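You operate a simulated robot arm through the tools that you are given. There is no shell and no other tool.

The job below is to be done with a simulated two-armed robot. You get a single attempt, and the scene is never put back.

Task
The cooler socket failed: switch it off, move its plug to the extra socket, switch on, cover the bad one.
Fine: switch on at the extra socket; the plug moves with both switches off; the cover comes from the plug rack; leave the other lines on.

It is judged by the outcome, as a careful person would: the job done as asked, and still so three seconds after it is handed in. It fails if anything else is knocked over, pushed out of place, dropped, spilled or broken. A push-on lid holds only when it is set on centred and level and pressed home; a screw cap is set on level and turned clockwise until tight.

Robot
Two 7-joint arms with fingered hands on one trunk that stands fixed in place. Base frame: the origin is at the foot of the trunk, x ahead of it, y to its left, z up; the work surface is at about z = 0.8. Readings come in m, rad, newtons and seconds.
The left shoulder is at [0.08, 0.241, 1.579], the right one opposite. With the tool pointing down near the work surface each hand reaches from about 0.1 to 0.92 m from the base axis, measured 20 degrees to its own side. Payload 4.9 kg a hand.
The tool frame of a hand sits at the grasp point between the pads (the TCP): z along the fingers, y along the line on which they close. The tips reach 0.032 m beyond it. Largest opening 0.2 m; the body of the gripper starts 0.089 m behind the TCP. The gripper is a hand of 4 fingers: y runs from the thumb to the fingers, the wrist lies at [0, 0, -0.267] in the tool frame, and closing takes about 1.5 s.
Orientation is told as [roll, pitch, yaw] about the base's x, y, z axes, in that order, counted from this pose: with the fingers straight down and closing along the base's y, the tool's x points along the base's -x, its y along +y and its z along -z.

Tools
- The arms move only by the tool drive_tool. It takes "left_targets", "right_targets" or both (then of equal length, played together; a hand with none holds still); each is a list of rows, each a list of 6 numbers: the turn, a rotation vector about the tool's x, y, z in degrees, then the shift along the tool's x, y, z in m. In form: [[wx, wy, wz, x, y, z], ...]. A call has 1 to 20 rows; each row is the pose to reach, as a shift and turn from the pose commanded when the call began, along the tool's axes at that moment. "left_gripper" and "right_gripper" are, for a hand that has rows, the finger opening in m, from 0 to 0.2, set as the call begins (left out, the last holds). Rows are played at 5 a second. More than 0.05 m and 0.15 rad between two rows, or a gripper value outside its range, and nothing of the call is played. Where a pose cannot be reached the arm comes as near as it can. A force on the tool above 40 N (or 10 N above the force at the start of the call, whichever is more), or a blocked arm, ends the call early, and 0.2 s more pass. The fingers move at their own pace (about 0.072 m/s each) and stop on an object; they squeeze with about 22 N. The grip force told is the motor's: it shows also when the fingers shut on nothing. Time passes only in rows, and 0.2 s behind the last, so rows that repeat a pose let the fingers close. The reply holds the time, the measured pose of the TCP, the force on the tool along the base axes, the opening and the grip force, in the units named above and with some noise, with the torque about the TCP (base axes, N m) and any sound that the robot's microphone picked up, and new pictures: "views" is both (left out), scene, wrist or none (wrist: the cameras of the hands that moved).
- Cameras (640 x 400 px; columns grow to the right, rows downward): "scene" is now at [0.1138, 0.0005, 1.748]; the picture's right is [0.04, -1.00, -0.00], its down [-0.64, -0.02, -0.77] and it looks along [0.77, 0.03, -0.64] (base axes); focal length 351 px, centre (320, 200). "left" rides on the left gripper at [-0.069, -0.069, -0.116] in its tool frame; the picture's right is [0.71, -0.71, 0.00], its down [0.54, 0.54, -0.64] and it looks along [0.46, 0.45, 0.77] (tool axes); focal length 226 px, centre (320, 200). "right" rides on the right gripper at [0.069, -0.069, -0.116] in its tool frame; the picture's right is [0.71, 0.71, 0.00], its down [-0.54, 0.54, -0.64] and it looks along [-0.45, 0.45, 0.77] (tool axes); focal length 226 px, centre (320, 200). There is no depth. A picture from a camera that has moved, and an enlarged one, comes with that camera's place and axes in the base frame and with its lens.
- slide_trunk(by): slides the trunk up (or, below 0, down) by that many m; the arms and the scene camera ride with it, the base frame stays. It gives what a move gives, with no picture.
- curl_fingers(finger1, finger2, finger3, thumb_bend, hand): sets how far each is bent, from 0 (flat) to 1 (curled in); at 0.3 the hand is open as for a grip, at 0.7 the pads meet at the TCP. One left out holds its place. A second passes; each finger stops where it meets its share of the squeeze, and holds until it gets a number again. A gripper value or a shape takes the hand back. It gives what a move gives, with no picture; readings hold the bend of each and the force on the fingers (four entries, about 0 where the hand has none), thumb and palm.
- hand_shape(shape, hand): the hand has 4 fingers and takes this shape, open, in about a second: jaw (thumb against the fingers, like two jaws); tri (thumb and two fingers); tip (a fingertip pinch); poke (one finger out to press); point (the index stretched); flat (the hand flat); cup (the hand cupped); fist (a fist). The gripper value then closes the fingers along that shape, each until it touches; the sizes above hold for jaw. It gives what a move gives, with no picture.
- aim_head(pan, tilt): turns the head with the scene camera to pan (to the left, within 1.501 rad either way) and tilt (down, from -0.506 to 1.204), counted from straight ahead of the robot. It gives what a move gives, and a new picture of the scene camera.
- zoom(camera, box): a new picture of the part [left, top, right, bottom] of that camera's present view, enlarged. No time passes.
- job_done(): hands the job in; it is judged then, once.

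Nothing tells you positions but the pictures and the camera data. Unless the task says otherwise, let go and move clear before handing in.

The tools are called after "Emit:" as name(argument=value, ...) on one line, values as JSON. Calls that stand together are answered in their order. drive_tool: Moves the arms, as the interface text tells. Its arguments: {"type":"object","properties":{"left_targets":{"type":"array"},"left_gripper":{"type":"number"},"right_targets":{"type":"array"},"right_gripper":{"type":"number"},"views":{"type":"string","enum":["both","scene","wrist","none"]}},"required":[]} The other tools are called the same way: slide_trunk (by) slides the trunk up or down; hand_shape (shape, hand) gives the hand a shape; curl_fingers (finger1, finger2, finger3, thumb_bend, hand) moves the fingers one by one; aim_head (pan, tilt) turns the head that bears the scene camera; zoom (camera, box) takes an enlarged picture of a part of a camera's view; job_done () hands the job in.

At the start:

```text
time: 0.0
left_ee_pos: [0.3928, 0.1027, 1.1996]
left_ee_rot: [0.0, 0.001, 0.001]
left_ft_force: [-0.1, -0.5, -0.4]
left_ft_torque: [-0.03, -0.04, -0.02]
left_grip_width: 0.1998
left_finger_force: 0.0
left_shape: jaw
left_bend: [0.3, 0.3, 0.3, 0.3]
left_finger forces: [0.1, 0.1, 0.0, 0.0, 0.1, 0.0]
right_ee_pos: [0.605, -0.4086, 1.1222]
right_ee_rot: [0.0, -0.001, 0.002]
right_ft_force: [0.4, -0.8, -0.7]
right_ft_torque: [-0.04, -0.02, 0.05]
right_grip_width: 0.1998
right_finger_force: 0.1
right_shape: jaw
right_bend: [0.3, 0.3, 0.3, 0.3]
right_finger forces: [0.0, 0.0, 0.0, 0.1, 0.1, 0.0]
trunk travel left (down, up): [-0.487, 0.353]
head pan, tilt: [0.037, 0.691]
```

scene: 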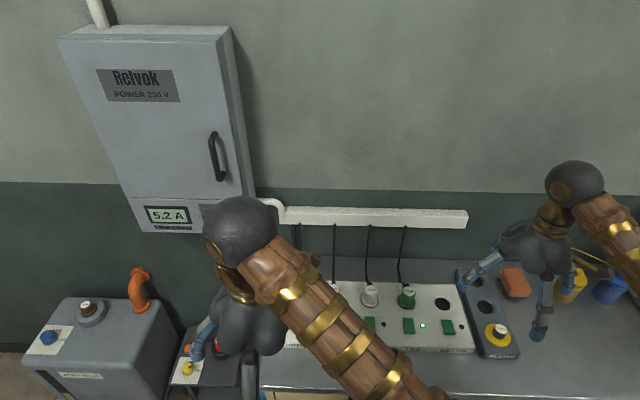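
right: 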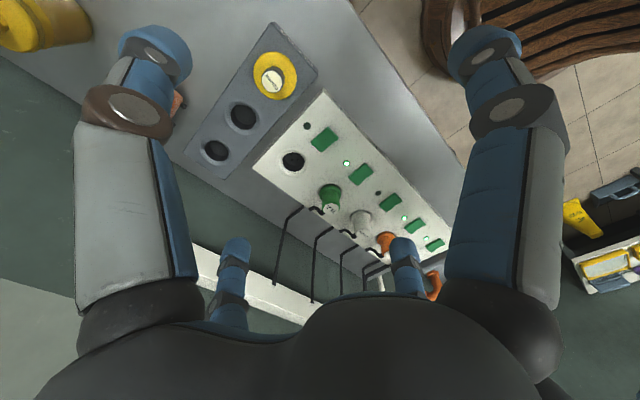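
left: 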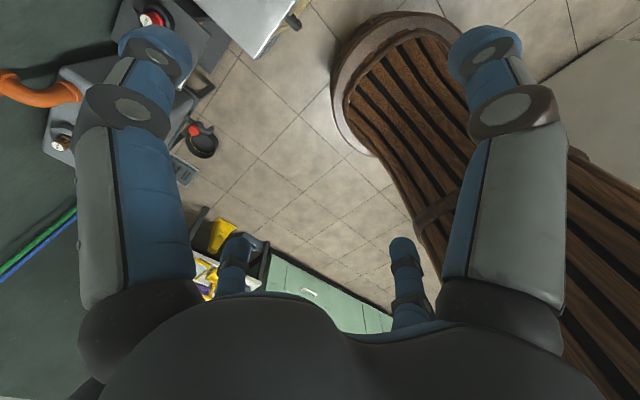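

I see a bench with a socket strip (several plugs and green switches), a small rack with a yellow cover, and a cabinet on the wall. I'll look closer before moving anything.

Emit:
zoom(camera="scene", box=[260, 200, 540, 375])

Emit:
zoom(camera="right", box=[180, 20, 460, 300])

Emit:
zoom(camera="scene", box=[440, 180, 640, 370])

```text
2.29 times, centred on (400, 288) of scene
camera zoom: at [0.1138, 0.0005, 1.748], right [0.04, -1.0, 0.0], down [-0.64, -0.02, -0.77], along [0.77, 0.03, -0.64], focal length 802 px, centre (137, 0)
```

zoom: 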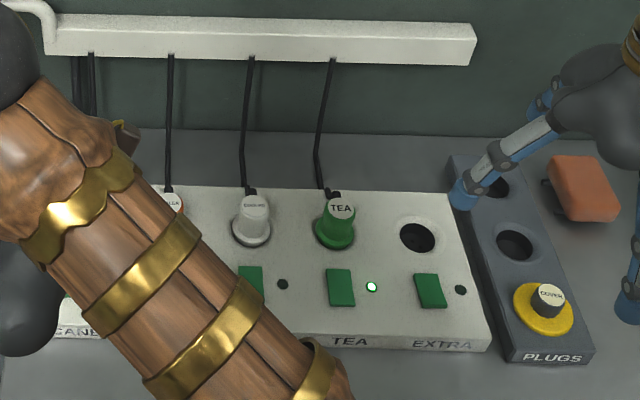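

```text
1.43 times, centred on (320, 160) of right
camera zoom: at [0.5358, -0.4767, 1.2379], right [-0.71, 0.71, 0.0], down [0.54, 0.54, 0.64], along [0.45, 0.46, -0.77], focal length 323 px, centre (320, 257)
```

zoom: 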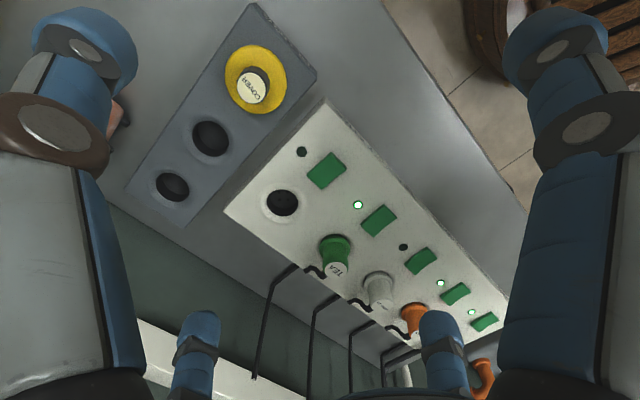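

```text
2.11 times, centred on (540, 275) of scene
camera zoom: at [0.1138, 0.0005, 1.748], right [0.04, -1.0, 0.0], down [-0.64, -0.02, -0.77], along [0.77, 0.03, -0.64], focal length 739 px, centre (-143, 42)
```

zoom: 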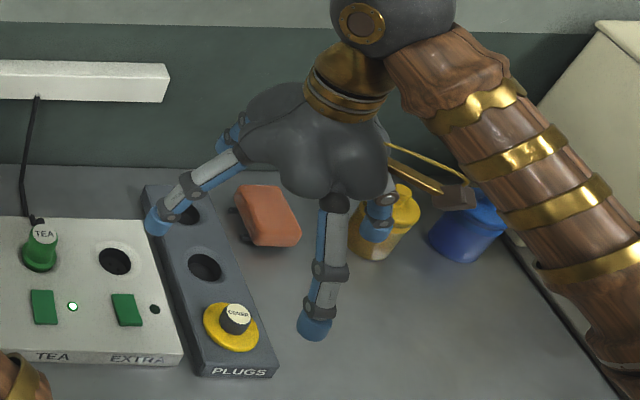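

The left arm blocks the view of the socket strip. I'll lift the left hand up and out to the left so the scene camera can read every label.

Emit:
drive_tool(left_targets=[[0, 0, 0, 0.0, 0.03, -0.03], [0, 0, 0, 0.0, 0.06, -0.06], [0, 0, 0, 0.02, 0.1, -0.07], [0, 0, 0, 0.04, 0.14, -0.08], [0, 0, 0, 0.06, 0.18, -0.09], [0, 0, 0, 0.08, 0.22, -0.1], [0, 0, 0, 0.1, 0.26, -0.1]], views="scene")

```text
time: 1.6
left_ee_pos: [0.4043, 0.1953, 1.2054]
left_ee_rot: [0.005, 0.0, 0.0]
left_ft_force: [0.4, 0.5, -0.4]
left_ft_torque: [-0.03, -0.06, -0.01]
left_grip_width: 0.2002
left_finger_force: 0.2
left_shape: jaw
left_bend: [0.3, 0.3, 0.3, 0.3]
left_finger forces: [0.1, 0.0, 0.0, 0.0, 0.0, 0.0]
left hand out of reach, approached as far as the arm can: row 1, 2, 3, 4, 5, 6, 7
right_ee_pos: [0.6057, -0.4085, 1.1209]
right_ee_rot: [0.0, 0.0, 0.002]
right_ft_force: [-0.7, 0.6, -0.3]
right_ft_torque: [0.01, -0.01, -0.03]
right_grip_width: 0.1998
right_finger_force: 0.1
right_shape: jaw
right_bend: [0.3, 0.3, 0.3, 0.3]
right_finger forces: [0.1, 0.0, 0.0, 0.0, 0.0, 0.0]
trunk travel left (down, up): [-0.487, 0.353]
head pan, tilt: [0.037, 0.691]
camera scene: at [0.1136, 0.0006, 1.748], right [0.04, -1.0, 0.0], down [-0.64, -0.02, -0.77], along [0.77, 0.03, -0.64], focal length 351 px, centre (320, 200)
```

scene: 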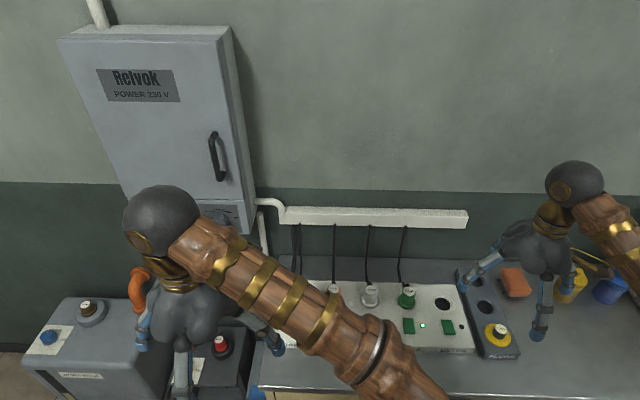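

The arm reached its height limit but shifted left. I'll continue further left and slightly back at the same height.

Emit:
drive_tool(left_targets=[[0, 0, 0, 0.02, 0.04, 0.0], [0, 0, 0, 0.04, 0.08, 0.0], [0, 0, 0, 0.07, 0.11, 0.0], [0, 0, 0, 0.1, 0.14, 0.0], [0, 0, 0, 0.13, 0.17, 0.0], [0, 0, 0, 0.15, 0.2, 0.0]], views="scene")

```text
time: 3.0
left_ee_pos: [0.3588, 0.3051, 1.0413]
left_ee_rot: [0.003, -0.002, -0.002]
left_ft_force: [0.2, 0.4, 0.0]
left_ft_torque: [0.01, 0.01, 0.0]
left_grip_width: 0.2003
left_finger_force: 0.0
left_shape: jaw
left_bend: [0.3, 0.3, 0.3, 0.3]
left_finger forces: [0.0, 0.0, 0.0, 0.0, 0.0, 0.0]
left hand out of reach, approached as far as the arm can: row 1, 2, 3, 4, 5, 6
right_ee_pos: [0.6041, -0.4056, 1.1223]
right_ee_rot: [-0.002, 0.001, 0.002]
right_ft_force: [-1.0, 0.9, 0.7]
right_ft_torque: [-0.04, -0.01, 0.01]
right_grip_width: 0.2
right_finger_force: 0.1
right_shape: jaw
right_bend: [0.3, 0.3, 0.3, 0.3]
right_finger forces: [0.1, 0.0, 0.0, 0.0, 0.1, 0.0]
trunk travel left (down, up): [-0.487, 0.353]
head pan, tilt: [0.037, 0.691]
camera scene: at [0.1125, 0.0045, 1.7483], right [0.04, -1.0, 0.0], down [-0.64, -0.03, -0.77], along [0.77, 0.03, -0.64], focal length 351 px, centre (320, 200)
```

scene: 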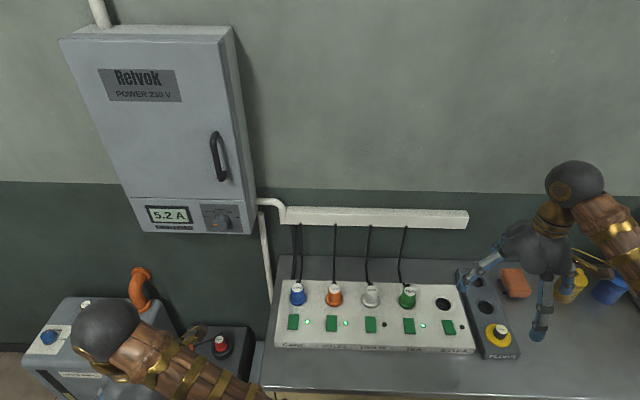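

The strip is now clear. I'll zoom in to read the labels, lamps and switch positions.

Emit:
zoom(camera="scene", box=[265, 265, 385, 355])

Emit:
zoom(camera="scene", box=[355, 265, 525, 365])

Emit:
zoom(camera="scene", box=[20, 190, 300, 400])

Emit:
zoom(camera="scene", box=[260, 330, 500, 400])

```text
4.44 times, centred on (325, 310) of scene
camera zoom: at [0.1125, 0.0045, 1.7483], right [0.04, -1.0, 0.0], down [-0.64, -0.03, -0.77], along [0.77, 0.03, -0.64], focal length 1560 px, centre (298, -289)
```

zoom: 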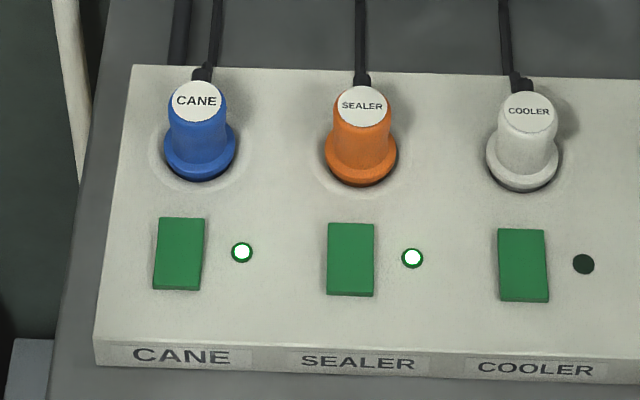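

```text
3.76 times, centred on (440, 315) of scene
camera zoom: at [0.1125, 0.0045, 1.7483], right [0.04, -1.0, 0.0], down [-0.64, -0.03, -0.77], along [0.77, 0.03, -0.64], focal length 1321 px, centre (-132, -233)
```

zoom: 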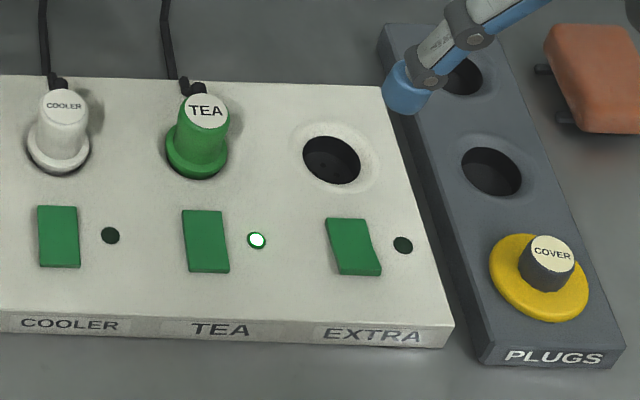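

```text
1.90 times, centred on (160, 295) of scene
camera zoom: at [0.1125, 0.0045, 1.7483], right [0.04, -1.0, 0.0], down [-0.64, -0.03, -0.77], along [0.77, 0.03, -0.64], focal length 668 px, centre (625, 19)
```

zoom: 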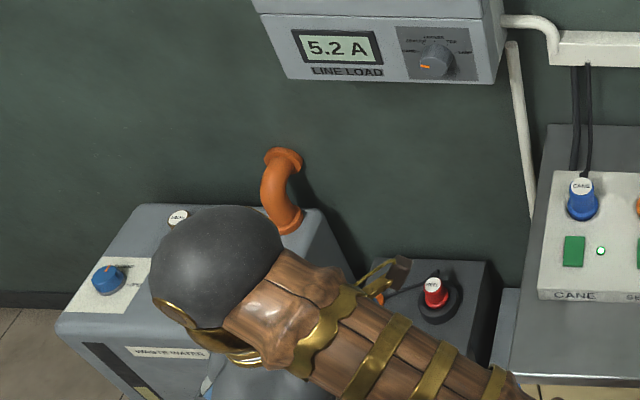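

```text
2.67 times, centred on (380, 365) of scene
camera zoom: at [0.1125, 0.0045, 1.7483], right [0.04, -1.0, 0.0], down [-0.64, -0.03, -0.77], along [0.77, 0.03, -0.64], focal length 936 px, centre (160, -240)
```

zoom: 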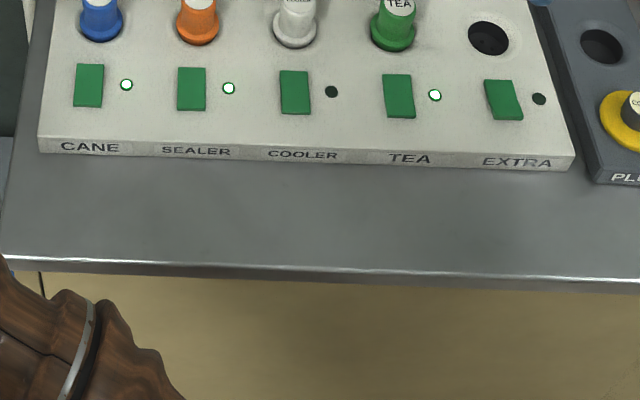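

Labels read left to right: CANE, SEALER, COOLER, TEA, EXTRA. The cooler lamp is dark, but its rocker looks like the ones that are on, while EXTRA looks tilted the other way. I'll zoom in on the rockers.

Emit:
zoom(camera="scene", box=[355, 305, 415, 345])

Emit:
zoom(camera="scene", box=[400, 305, 470, 350])

Emit:
zoom(camera="right", box=[270, 110, 400, 220])

Emit:
zoom(camera="right", box=[350, 160, 460, 270])

```text
10.00 times, centred on (385, 325) of scene
camera zoom: at [0.1125, 0.0045, 1.7483], right [0.04, -1.0, 0.0], down [-0.64, -0.03, -0.77], along [0.77, 0.03, -0.64], focal length 3510 px, centre (-330, -1050)
```

zoom: 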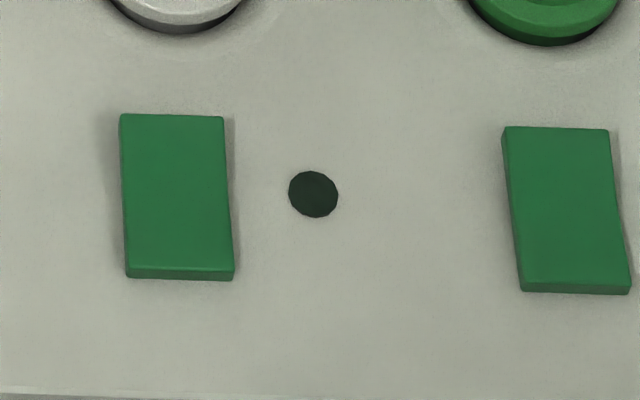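

```text
8.89 times, centred on (435, 328) of scene
camera zoom: at [0.1125, 0.0045, 1.7483], right [0.04, -1.0, 0.0], down [-0.64, -0.03, -0.77], along [0.77, 0.03, -0.64], focal length 3120 px, centre (-702, -933)
```

zoom: 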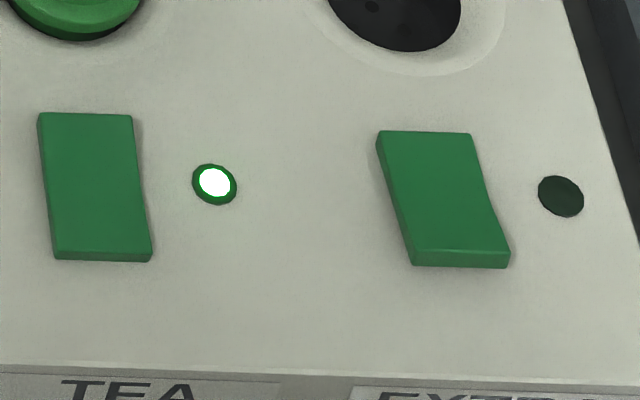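

```text
3.64 times, centred on (335, 165) of right
camera zoom: at [0.5349, -0.4738, 1.2397], right [-0.71, 0.71, 0.0], down [0.54, 0.54, 0.64], along [0.45, 0.45, -0.77], focal length 822 px, centre (266, 327)
```

zoom: 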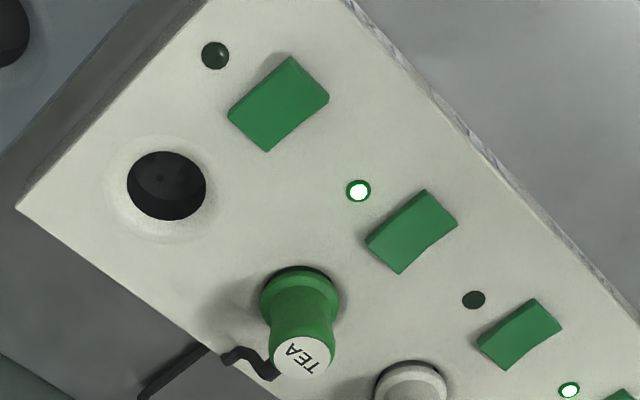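

```text
3.64 times, centred on (405, 215) of right
camera zoom: at [0.5349, -0.4738, 1.2397], right [-0.71, 0.71, 0.0], down [0.54, 0.54, 0.64], along [0.45, 0.45, -0.77], focal length 822 px, centre (11, 146)
```

zoom: 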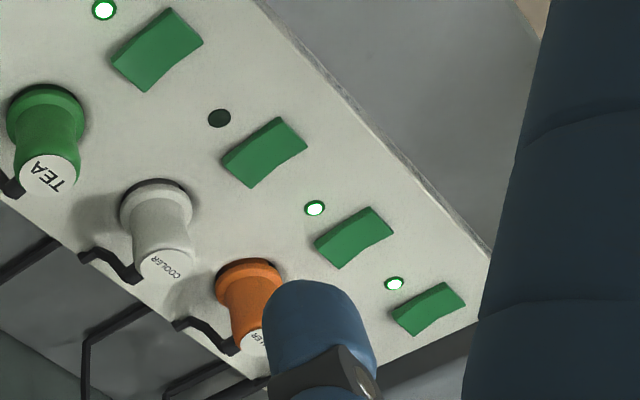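

I read the state this way: CANE, SEALER, TEA and also COOLER are rocked with the near end down (on), and EXTRA is rocked the other way (off). The cooler's dark lamp is the fault. The cooler plug stands near (0.737, -0.12), the extra hole near (0.737, -0.338), and the cover knob near (0.637, -0.466). Next I'll set the poke shape on the right hand and look at where its fingertip sits.

Emit:
hand_shape(shape="poke", hand="right")

Emit:
drive_tool(right_targets=[[0, 0, 0, 0, 0, 0]], views="both")

Emit:
zoom(camera="scene", box=[440, 180, 640, 370])

Emit:
zoom(camera="left", box=[0, 0, 640, 400])

```text
time: 3.9
left_ee_pos: [0.361, 0.3011, 1.042]
left_ee_rot: [0.006, 0.0, -0.002]
left_ft_force: [-0.9, 0.1, -0.2]
left_ft_torque: [0.01, 0.0, -0.02]
left_grip_width: 0.1998
left_finger_force: 0.1
left_shape: jaw
left_bend: [0.3, 0.3, 0.3, 0.3]
left_finger forces: [0.1, 0.1, 0.0, 0.0, 0.1, 0.1]
right_ee_pos: [0.6048, -0.4093, 1.1209]
right_ee_rot: [0.0, 0.0, 0.001]
right_ft_force: [-0.1, -0.8, -0.1]
right_ft_torque: [0.02, 0.01, -0.02]
right_grip_width: 0.0001
right_finger_force: 0.2
right_shape: poke
right_bend: [1.0, 1.0, 1.0, 0.81]
right_finger forces: [0.0, 0.1, 0.0, 0.0, 0.0, 0.0]
trunk travel left (down, up): [-0.487, 0.353]
head pan, tilt: [0.037, 0.691]
```

```text
time: 4.3
left_ee_pos: [0.3602, 0.3033, 1.0428]
left_ee_rot: [0.006, -0.001, -0.001]
left_ft_force: [0.3, -0.1, 0.1]
left_ft_torque: [-0.01, 0.0, 0.0]
left_grip_width: 0.2001
left_finger_force: 0.1
left_shape: jaw
left_bend: [0.3, 0.3, 0.3, 0.3]
left_finger forces: [0.0, 0.1, 0.1, 0.0, 0.0, 0.0]
right_ee_pos: [0.6046, -0.4085, 1.1215]
right_ee_rot: [0.001, 0.001, 0.002]
right_ft_force: [-0.7, -0.1, 0.8]
right_ft_torque: [0.01, 0.02, -0.01]
right_grip_width: 0.0
right_finger_force: 0.0
right_shape: poke
right_bend: [1.0, 1.0, 1.0, 0.81]
right_finger forces: [0.0, 0.0, 0.0, 0.0, 0.0, 0.0]
trunk travel left (down, up): [-0.487, 0.353]
head pan, tilt: [0.037, 0.691]
camera scene: at [0.1136, 0.0006, 1.748], right [0.04, -1.0, 0.0], down [-0.64, -0.02, -0.77], along [0.77, 0.03, -0.64], focal length 351 px, centre (320, 200)
camera right: at [0.5357, -0.4766, 1.238], right [-0.71, 0.71, 0.0], down [0.54, 0.54, 0.64], along [0.45, 0.46, -0.77], focal length 226 px, centre (320, 200)
```

scene: 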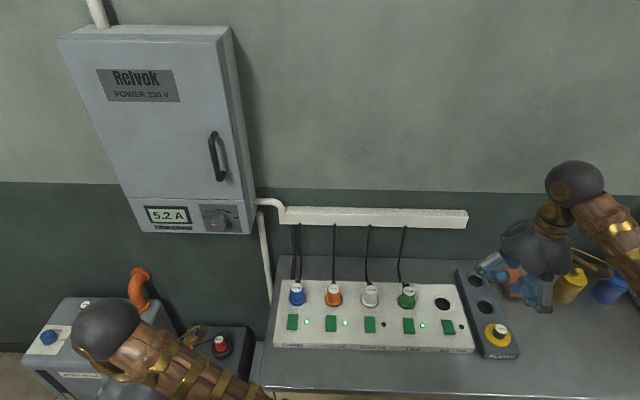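
right: 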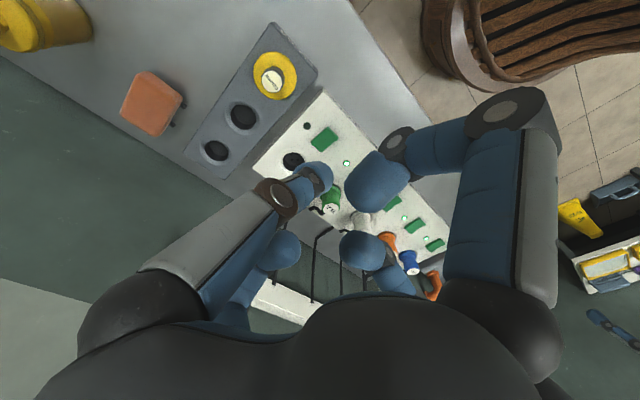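

```text
2.11 times, centred on (540, 275) of scene
camera zoom: at [0.1136, 0.0006, 1.748], right [0.04, -1.0, 0.0], down [-0.64, -0.02, -0.77], along [0.77, 0.03, -0.64], focal length 739 px, centre (-143, 42)
```

zoom: 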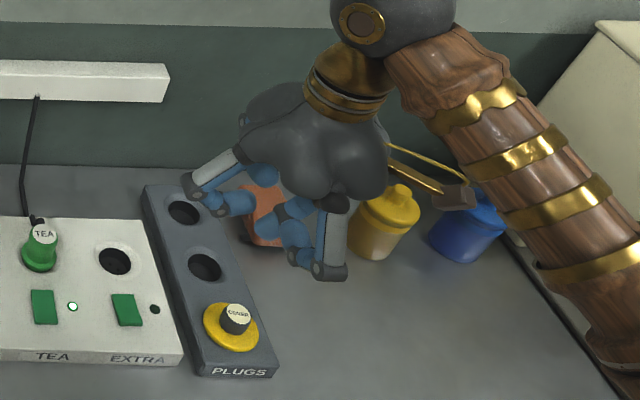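

```text
1.00 times, centred on (320, 200) of left (not enlarged: the box is as wide or as high as the picture)
camera zoom: at [0.4292, 0.2316, 1.156], right [-0.71, -0.71, 0.0], down [-0.54, 0.54, 0.65], along [-0.45, 0.46, -0.76], focal length 226 px, centre (320, 200)
```

zoom: 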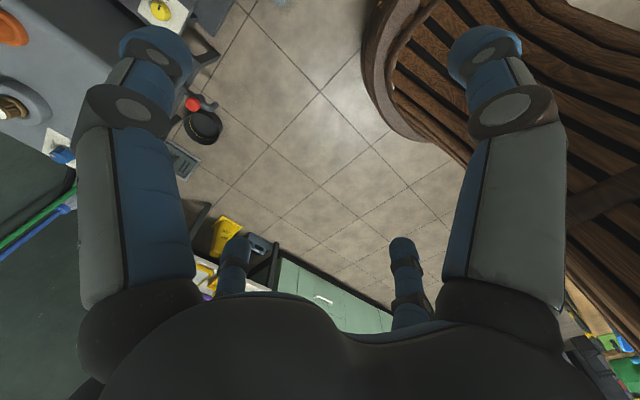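

In poke shape all fingers look fairly curled. I'll take a closer look at which tip sticks out furthest.

Emit:
zoom(camera="right", box=[200, 90, 460, 310])

Emit:
hand_shape(shape="point", hand="right")

Emit:
drive_tool(right_targets=[[0, 0, 0, 0, 0, 0]], views="both")

```text
1.82 times, centred on (330, 200) of right
camera zoom: at [0.5357, -0.4766, 1.238], right [-0.71, 0.71, 0.0], down [0.54, 0.54, 0.64], along [0.45, 0.46, -0.77], focal length 411 px, centre (302, 200)
```

zoom: 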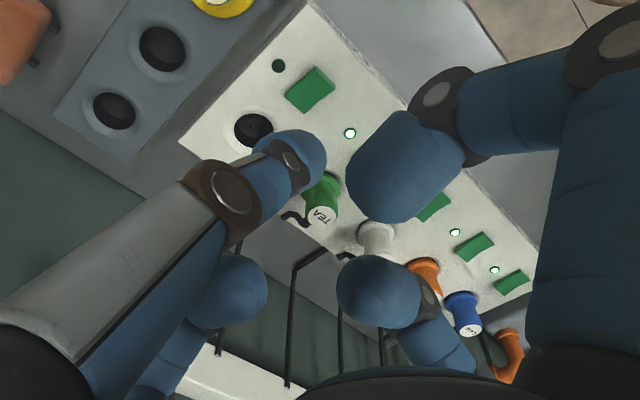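

```text
time: 5.2
left_ee_pos: [0.3608, 0.3019, 1.0429]
left_ee_rot: [0.007, 0.001, -0.001]
left_ft_force: [-0.8, -0.2, -0.4]
left_ft_torque: [0.0, -0.03, 0.01]
left_grip_width: 0.1999
left_finger_force: 0.2
left_shape: jaw
left_bend: [0.3, 0.3, 0.3, 0.3]
left_finger forces: [0.0, 0.0, 0.0, 0.0, 0.0, 0.0]
right_ee_pos: [0.6055, -0.408, 1.1227]
right_ee_rot: [0.0, -0.001, 0.002]
right_ft_force: [0.1, -0.2, -0.1]
right_ft_torque: [0.0, 0.02, -0.01]
right_grip_width: 0.1955
right_finger_force: 0.2
right_shape: point
right_bend: [0.7, 1.0, 1.0, 0.69]
right_finger forces: [0.0, 0.0, 0.0, 0.0, 0.0, 0.0]
trunk travel left (down, up): [-0.487, 0.353]
head pan, tilt: [0.037, 0.691]
```

```text
time: 5.6
left_ee_pos: [0.3594, 0.3015, 1.0417]
left_ee_rot: [0.007, 0.0, -0.002]
left_ft_force: [0.2, 0.6, 0.1]
left_ft_torque: [0.01, 0.05, -0.02]
left_grip_width: 0.1998
left_finger_force: 0.1
left_shape: jaw
left_bend: [0.3, 0.3, 0.3, 0.3]
left_finger forces: [0.1, 0.0, 0.1, 0.0, 0.1, 0.1]
right_ee_pos: [0.6063, -0.4073, 1.121]
right_ee_rot: [0.001, 0.0, 0.001]
right_ft_force: [-0.2, 0.5, 0.0]
right_ft_torque: [-0.03, -0.01, 0.01]
right_grip_width: 0.1956
right_finger_force: 0.1
right_shape: point
right_bend: [0.7, 1.0, 1.0, 0.69]
right_finger forces: [0.0, 0.1, 0.0, 0.0, 0.0, 0.1]
trunk travel left (down, up): [-0.487, 0.353]
head pan, tilt: [0.037, 0.691]
camera scene: at [0.1138, 0.0005, 1.748], right [0.04, -1.0, 0.0], down [-0.64, -0.02, -0.77], along [0.77, 0.03, -0.64], focal length 351 px, centre (320, 200)
camera right: at [0.5358, -0.4767, 1.2379], right [-0.71, 0.71, 0.0], down [0.54, 0.54, 0.64], along [0.45, 0.46, -0.77], focal length 226 px, centre (320, 200)
```

scene: 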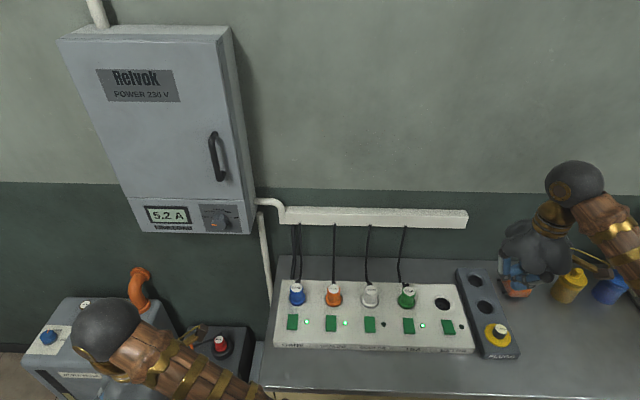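
right: 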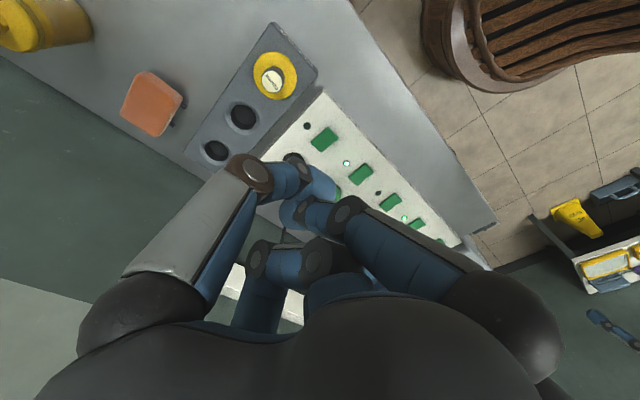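

I'll look closely at the "point" shape to identify which digit ends where.

Emit:
zoom(camera="right", box=[200, 100, 440, 300])

Emit:
zoom(camera="scene", box=[480, 200, 600, 320])

```text
2.00 times, centred on (320, 200) of right
camera zoom: at [0.5358, -0.4767, 1.2379], right [-0.71, 0.71, 0.0], down [0.54, 0.54, 0.64], along [0.45, 0.46, -0.77], focal length 452 px, centre (320, 200)
```

zoom: 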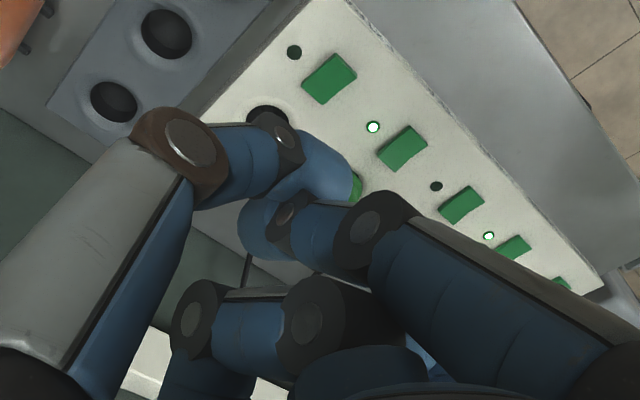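

```text
3.33 times, centred on (540, 260) of scene
camera zoom: at [0.1138, 0.0005, 1.748], right [0.04, -1.0, 0.0], down [-0.64, -0.02, -0.77], along [0.77, 0.03, -0.64], focal length 1170 px, centre (-413, 0)
```

zoom: 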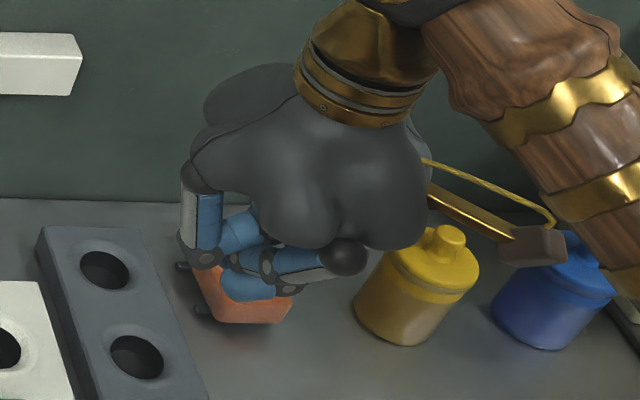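

I'll try the "tip" pinch closed instead; two fingertips together should make a well-defined narrow press point at the TCP.

Emit:
hand_shape(shape="tip", hand="right")

Emit:
drive_tool(right_targets=[[0, 0, 0, 0, 0, 0], [0, 0, 0, 0, 0, 0], [0, 0, 0, 0, 0, 0], [0, 0, 0, 0, 0, 0], [0, 0, 0, 0, 0, 0], [0, 0, 0, 0, 0, 0], [0, 0, 0, 0, 0, 0], [0, 0, 0, 0, 0, 0]], right_gripper=0.0, views="wrist")

Emit:
zoom(camera="right", box=[200, 100, 440, 300])

Emit:
zoom(camera="scene", box=[480, 200, 600, 320])

```text
time: 6.5
left_ee_pos: [0.3598, 0.3019, 1.042]
left_ee_rot: [0.008, 0.0, -0.003]
left_ft_force: [-0.8, 0.1, -1.0]
left_ft_torque: [0.0, 0.0, 0.0]
left_grip_width: 0.2002
left_finger_force: 0.0
left_shape: jaw
left_bend: [0.3, 0.3, 0.3, 0.3]
left_finger forces: [0.0, 0.1, 0.0, 0.0, 0.0, 0.0]
right_ee_pos: [0.6048, -0.4082, 1.1201]
right_ee_rot: [-0.002, -0.001, 0.003]
right_ft_force: [-0.1, -0.1, -0.4]
right_ft_torque: [-0.02, -0.01, -0.01]
right_grip_width: 0.1999
right_finger_force: 0.1
right_shape: tip
right_bend: [0.16, 0.3, 0.16, 0.3]
right_finger forces: [0.0, 0.0, 0.1, 0.0, 0.0, 0.0]
trunk travel left (down, up): [-0.487, 0.353]
head pan, tilt: [0.037, 0.691]
```

```text
time: 8.3
left_ee_pos: [0.3606, 0.3019, 1.0433]
left_ee_rot: [0.007, -0.001, -0.002]
left_ft_force: [0.4, -0.5, 0.1]
left_ft_torque: [-0.03, -0.03, -0.02]
left_grip_width: 0.2
left_finger_force: 0.1
left_shape: jaw
left_bend: [0.3, 0.3, 0.3, 0.3]
left_finger forces: [0.1, 0.1, 0.0, 0.1, 0.1, 0.0]
right_ee_pos: [0.6052, -0.4074, 1.1201]
right_ee_rot: [0.002, -0.001, 0.002]
right_ft_force: [-0.5, 0.1, -0.4]
right_ft_torque: [-0.02, -0.01, 0.02]
right_grip_width: 0.0001
right_finger_force: 17.8
right_shape: tip
right_bend: [0.2, 0.7, 0.2, 0.7]
right_finger forces: [0.0, 0.0, 0.1, 0.0, 0.1, 0.0]
trunk travel left (down, up): [-0.487, 0.353]
head pan, tilt: [0.037, 0.691]
camera right: at [0.5358, -0.4766, 1.238], right [-0.71, 0.71, 0.0], down [0.54, 0.54, 0.64], along [0.45, 0.46, -0.77], focal length 226 px, centre (320, 200)
```

right: 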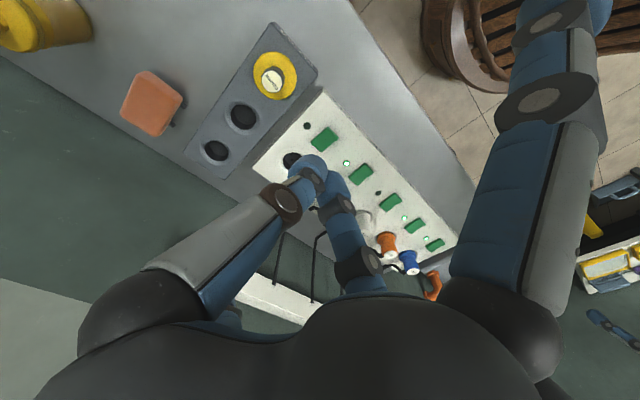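

```text
2.00 times, centred on (320, 200) of right
camera zoom: at [0.5358, -0.4766, 1.238], right [-0.71, 0.71, 0.0], down [0.54, 0.54, 0.64], along [0.45, 0.46, -0.77], focal length 452 px, centre (320, 200)
```

zoom: 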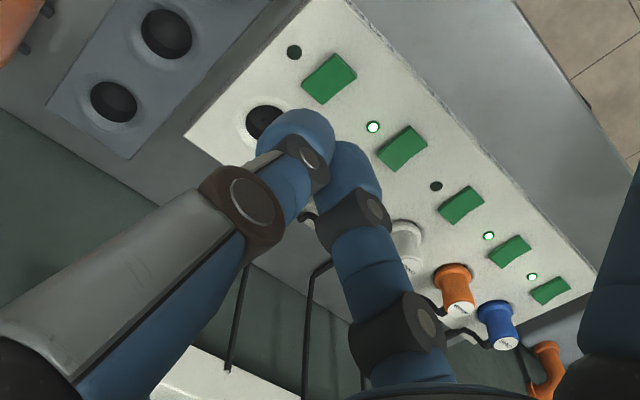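

```text
3.33 times, centred on (540, 260) of scene
camera zoom: at [0.1138, 0.0006, 1.748], right [0.04, -1.0, 0.0], down [-0.64, -0.02, -0.77], along [0.77, 0.03, -0.64], focal length 1170 px, centre (-413, 0)
```

zoom: 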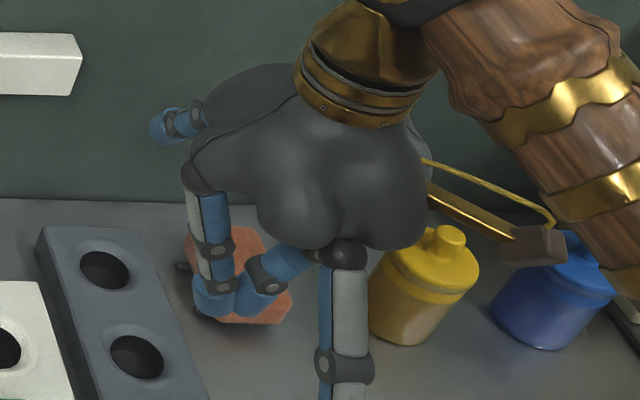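

In "tip", finger 2 and the thumb meet at the TCP, while fingers 1 and 3 stick out along ±x. I'll curl fingers 1 and 3 in so that only the pinched pair protrudes, and check.

Emit:
curl_fingers(hand="right", finger1=1.0, finger2=0.7, finger3=1.0, thumb_bend=0.7)

Emit:
drive_tool(right_targets=[[0, 0, 0, 0, 0, 0], [0, 0, 0, 0, 0, 0], [0, 0, 0, 0, 0, 0]], views="wrist")

Emit:
zoom(camera="right", box=[200, 100, 440, 300])

Emit:
zoom(camera="scene", box=[480, 200, 600, 320])

```text
time: 9.3
left_ee_pos: [0.3607, 0.3023, 1.0433]
left_ee_rot: [0.007, 0.0, -0.002]
left_ft_force: [-0.7, 0.3, 0.1]
left_ft_torque: [-0.01, -0.03, -0.02]
left_grip_width: 0.1999
left_finger_force: 0.1
left_shape: jaw
left_bend: [0.3, 0.3, 0.3, 0.3]
left_finger forces: [0.1, 0.0, 0.1, 0.0, 0.0, 0.1]
right_ee_pos: [0.605, -0.4083, 1.1214]
right_ee_rot: [0.001, 0.0, 0.001]
right_ft_force: [-0.2, 0.4, 0.2]
right_ft_torque: [0.0, -0.03, -0.01]
right_grip_width: 0.0005
right_finger_force: 0.0
right_shape: fingers
right_bend: [0.69, 0.69, 0.69, 0.7]
right_finger forces: [0.1, 0.1, 0.1, 0.0, 0.1, 0.0]
trunk travel left (down, up): [-0.487, 0.353]
head pan, tilt: [0.037, 0.691]
```

```text
time: 10.1
left_ee_pos: [0.3599, 0.3013, 1.0426]
left_ee_rot: [0.008, -0.001, -0.001]
left_ft_force: [-0.2, -0.1, 0.4]
left_ft_torque: [-0.01, -0.03, 0.01]
left_grip_width: 0.2001
left_finger_force: 0.1
left_shape: jaw
left_bend: [0.3, 0.3, 0.3, 0.3]
left_finger forces: [0.1, 0.0, 0.0, 0.1, 0.1, 0.1]
right_ee_pos: [0.6045, -0.4087, 1.1211]
right_ee_rot: [-0.001, 0.0, 0.0]
right_ft_force: [0.0, 0.8, 0.3]
right_ft_torque: [-0.04, -0.01, 0.03]
right_grip_width: 0.0006
right_finger_force: 0.1
right_shape: fingers
right_bend: [0.69, 0.69, 0.69, 0.7]
right_finger forces: [0.0, 0.0, 0.0, 0.0, 0.1, 0.0]
trunk travel left (down, up): [-0.487, 0.353]
head pan, tilt: [0.037, 0.691]
camera right: at [0.5358, -0.4766, 1.238], right [-0.71, 0.71, 0.0], down [0.54, 0.54, 0.64], along [0.45, 0.46, -0.77], focal length 226 px, centre (320, 200)
```

right: 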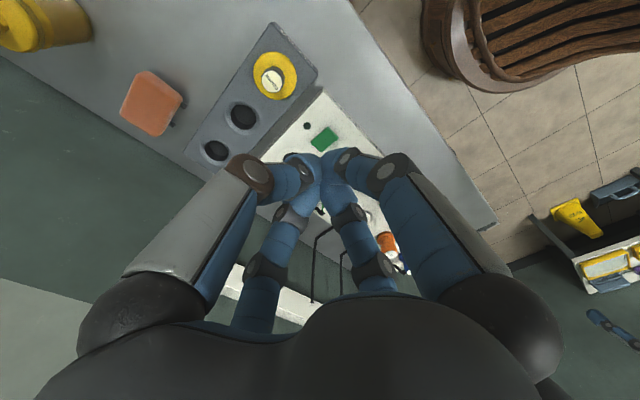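

```text
2.00 times, centred on (320, 200) of right
camera zoom: at [0.5358, -0.4766, 1.238], right [-0.71, 0.71, 0.0], down [0.54, 0.54, 0.64], along [0.45, 0.46, -0.77], focal length 452 px, centre (320, 200)
```

zoom: 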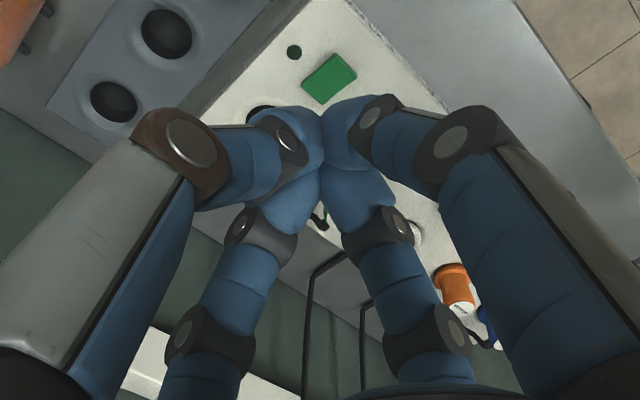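

```text
3.33 times, centred on (540, 260) of scene
camera zoom: at [0.1138, 0.0006, 1.748], right [0.04, -1.0, 0.0], down [-0.64, -0.02, -0.77], along [0.77, 0.03, -0.64], focal length 1170 px, centre (-413, 0)
```

zoom: 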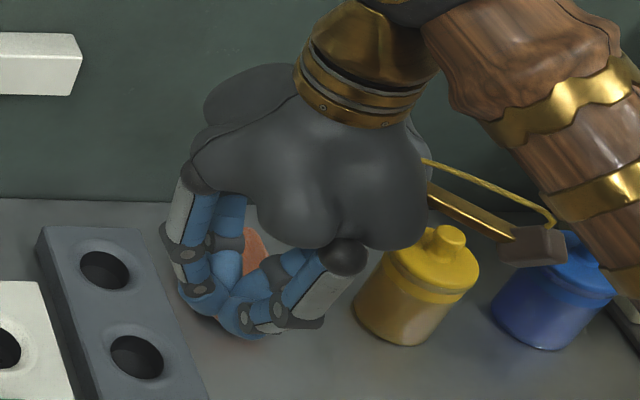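

With all four fingers at 0.7 the tips form a compact cone at the TCP. I'll turn the hand 45° about its axis, so the fingers straddle the plug direction diagonally, and move above the rear half of the COOLER rocker, staying high.

Emit:
drive_tool(right_targets=[[0, 0, 5.6, -0.008, 0.036, 0.01], [0, 0, 11.2, -0.016, 0.072, 0.02], [0, 0, 16.8, -0.025, 0.108, 0.03], [0, 0, 22.5, -0.034, 0.145, 0.04], [0, 0, 28.1, -0.042, 0.181, 0.06], [0, 0, 33.7, -0.05, 0.217, 0.08], [0, 0, 39.3, -0.059, 0.254, 0.1], [0, 0, 45, -0.068, 0.29, 0.12], [0, 0, 45, -0.068, 0.29, 0.12]], views="both")

Emit:
zoom(camera="scene", box=[300, 200, 480, 350])

```text
time: 12.1
left_ee_pos: [0.3595, 0.3008, 1.0421]
left_ee_rot: [0.007, 0.0, -0.001]
left_ft_force: [-0.4, 0.2, 0.7]
left_ft_torque: [0.02, 0.01, -0.02]
left_grip_width: 0.2
left_finger_force: 0.1
left_shape: jaw
left_bend: [0.3, 0.3, 0.3, 0.3]
left_finger forces: [0.1, 0.1, 0.0, 0.1, 0.0, 0.0]
right_ee_pos: [0.6727, -0.1198, 1.0004]
right_ee_rot: [0.001, 0.0, -0.785]
right_ft_force: [-0.9, 0.0, 0.7]
right_ft_torque: [0.03, -0.02, -0.02]
right_grip_width: 0.0004
right_finger_force: 0.0
right_shape: fingers
right_bend: [0.69, 0.69, 0.69, 0.7]
right_finger forces: [0.0, 0.1, 0.0, 0.0, 0.1, 0.0]
trunk travel left (down, up): [-0.487, 0.353]
head pan, tilt: [0.037, 0.691]
camera scene: at [0.1133, -0.0006, 1.748], right [0.04, -1.0, 0.0], down [-0.64, -0.02, -0.77], along [0.77, 0.03, -0.64], focal length 351 px, centre (320, 200)
camera right: at [0.5753, -0.1194, 1.1172], right [0.0, 1.0, 0.0], down [0.77, 0.0, 0.64], along [0.64, 0.0, -0.77], focal length 226 px, centre (320, 200)
```

scene: 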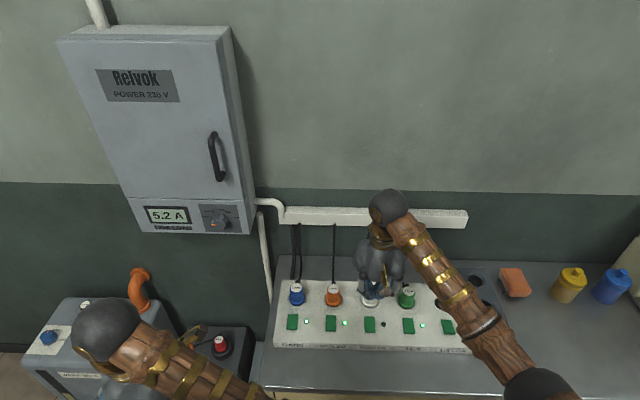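
right: 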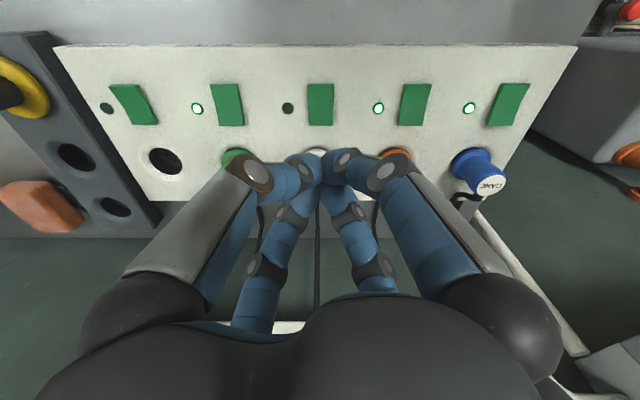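

```text
2.67 times, centred on (390, 275) of scene
camera zoom: at [0.1133, -0.0006, 1.748], right [0.04, -1.0, 0.0], down [-0.64, -0.02, -0.77], along [0.77, 0.03, -0.64], focal length 936 px, centre (133, 0)
```

zoom: 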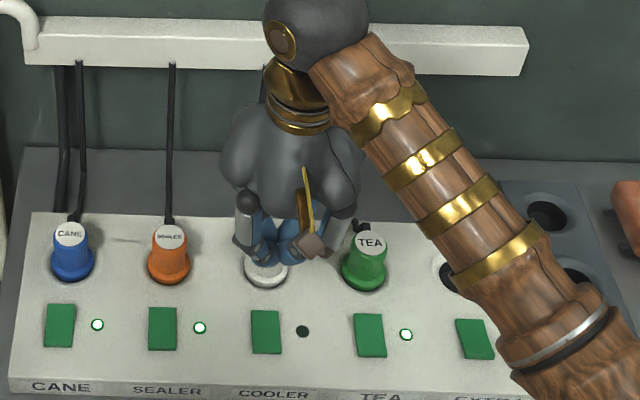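

The wrist camera now looks straight over the strip, and the press point is aligned with the COOLER rocker (rear half at x≈0.672, y≈-0.12). I'll lower the hand, stopping just above the rocker.

Emit:
drive_tool(right_targets=[[0, 0, 0, 0, 0, 0.03], [0, 0, 0, 0, 0, 0.06], [0, 0, 0, 0, 0, 0.085], [0, 0, 0, 0, 0, 0.1], [0, 0, 0, 0, 0, 0.1]], views="both")

Emit:
zoom(camera="scene", box=[330, 250, 430, 350])

Emit:
zoom(camera="right", box=[220, 20, 420, 220])

```text
time: 13.3
left_ee_pos: [0.359, 0.3019, 1.0429]
left_ee_rot: [0.008, 0.001, -0.002]
left_ft_force: [0.1, -0.4, 0.0]
left_ft_torque: [-0.02, 0.02, 0.02]
left_grip_width: 0.2
left_finger_force: 0.0
left_shape: jaw
left_bend: [0.3, 0.3, 0.3, 0.3]
left_finger forces: [0.0, 0.0, 0.0, 0.1, 0.0, 0.0]
right_ee_pos: [0.6722, -0.1165, 0.9013]
right_ee_rot: [0.0, 0.0, -0.786]
right_ft_force: [0.3, -0.2, -0.2]
right_ft_torque: [0.04, -0.02, 0.03]
right_grip_width: 0.0007
right_finger_force: 0.0
right_shape: fingers
right_bend: [0.69, 0.69, 0.69, 0.7]
right_finger forces: [0.0, 0.0, 0.0, 0.0, 0.0, 0.1]
trunk travel left (down, up): [-0.487, 0.353]
head pan, tilt: [0.037, 0.691]
camera scene: at [0.1137, 0.0004, 1.748], right [0.04, -1.0, 0.0], down [-0.64, -0.02, -0.77], along [0.77, 0.03, -0.64], focal length 351 px, centre (320, 200)
camera right: at [0.5744, -0.1168, 1.0179], right [0.0, 1.0, 0.0], down [0.77, 0.0, 0.64], along [0.64, 0.0, -0.77], focal length 226 px, centre (320, 200)
```

scene: 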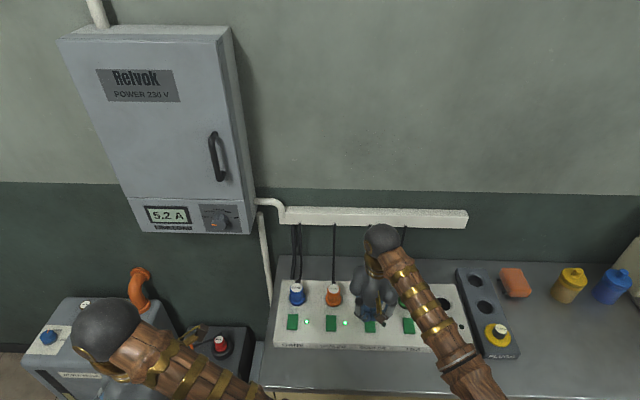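
right: 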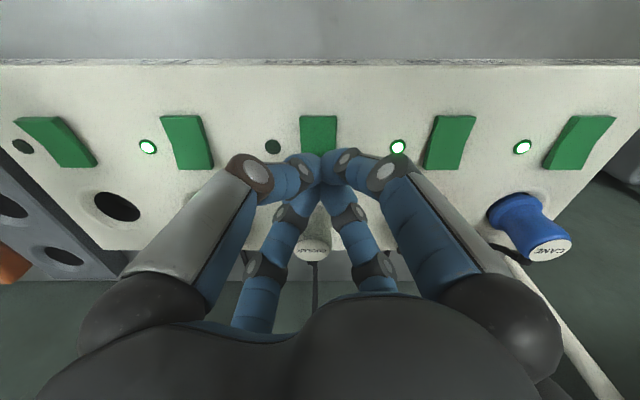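

```text
4.00 times, centred on (380, 300) of scene
camera zoom: at [0.1137, 0.0004, 1.748], right [0.04, -1.0, 0.0], down [-0.64, -0.02, -0.77], along [0.77, 0.03, -0.64], focal length 1404 px, centre (80, -200)
```

zoom: 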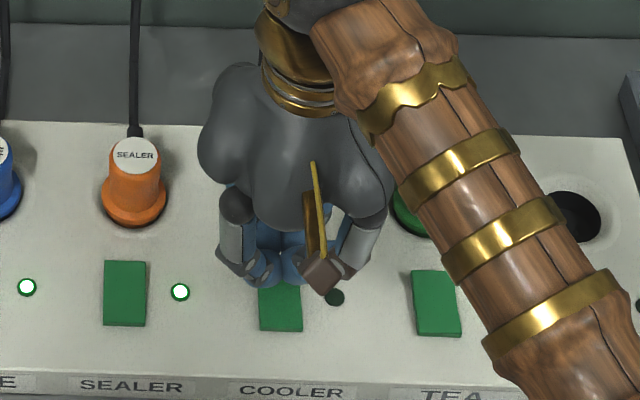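

```text
2.00 times, centred on (320, 120) of right
camera zoom: at [0.5744, -0.1168, 1.0179], right [0.0, 1.0, 0.0], down [0.77, 0.0, 0.64], along [0.64, 0.0, -0.77], focal length 452 px, centre (320, 360)
```

zoom: 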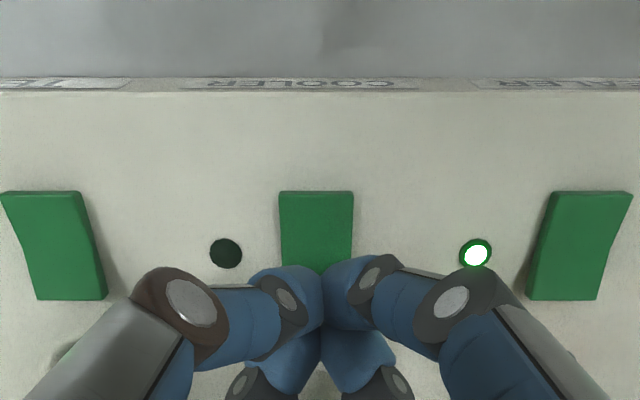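

The tips are right over the rear end of the COOLER rocker with clearance to the plug. I'll press down in small steps.

Emit:
drive_tool(right_targets=[[0, 0, 0, 0, 0, 0.005], [0, 0, 0, 0, 0, 0.01], [0, 0, 0, 0, 0, 0.014], [0, 0, 0, 0, 0, 0.018]], views="wrist")

Emit:
zoom(camera="right", box=[220, 20, 420, 220])

```text
time: 14.3
left_ee_pos: [0.3601, 0.3022, 1.0425]
left_ee_rot: [0.007, -0.001, -0.001]
left_ft_force: [-0.9, -0.4, -0.2]
left_ft_torque: [0.0, -0.03, 0.0]
left_grip_width: 0.2001
left_finger_force: 0.1
left_shape: jaw
left_bend: [0.3, 0.3, 0.3, 0.3]
left_finger forces: [0.0, 0.0, 0.0, 0.1, 0.1, 0.1]
right_ee_pos: [0.673, -0.1161, 0.8816]
right_ee_rot: [0.001, 0.001, -0.783]
right_ft_force: [-0.1, -0.1, 0.6]
right_ft_torque: [-0.01, 0.03, 0.01]
right_grip_width: 0.0005
right_finger_force: 0.0
right_shape: fingers
right_bend: [0.69, 0.69, 0.69, 0.7]
right_finger forces: [0.1, 0.1, 0.0, 0.1, 0.0, 0.1]
trunk travel left (down, up): [-0.487, 0.353]
head pan, tilt: [0.037, 0.691]
camera right: at [0.5741, -0.1172, 0.9991], right [0.0, 1.0, 0.0], down [0.77, 0.0, 0.64], along [0.64, 0.0, -0.77], focal length 226 px, centre (320, 200)
```

right: 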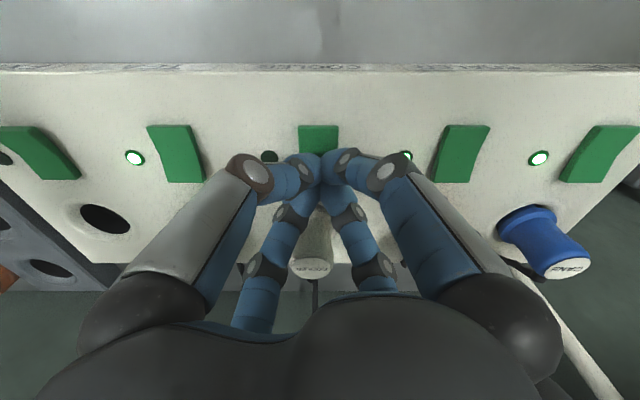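

```text
2.00 times, centred on (320, 120) of right
camera zoom: at [0.5741, -0.1172, 0.9991], right [0.0, 1.0, 0.0], down [0.77, 0.0, 0.64], along [0.64, 0.0, -0.77], focal length 452 px, centre (320, 360)
```

zoom: 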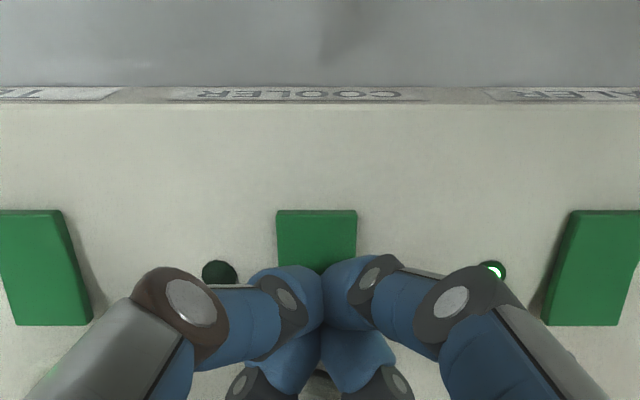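

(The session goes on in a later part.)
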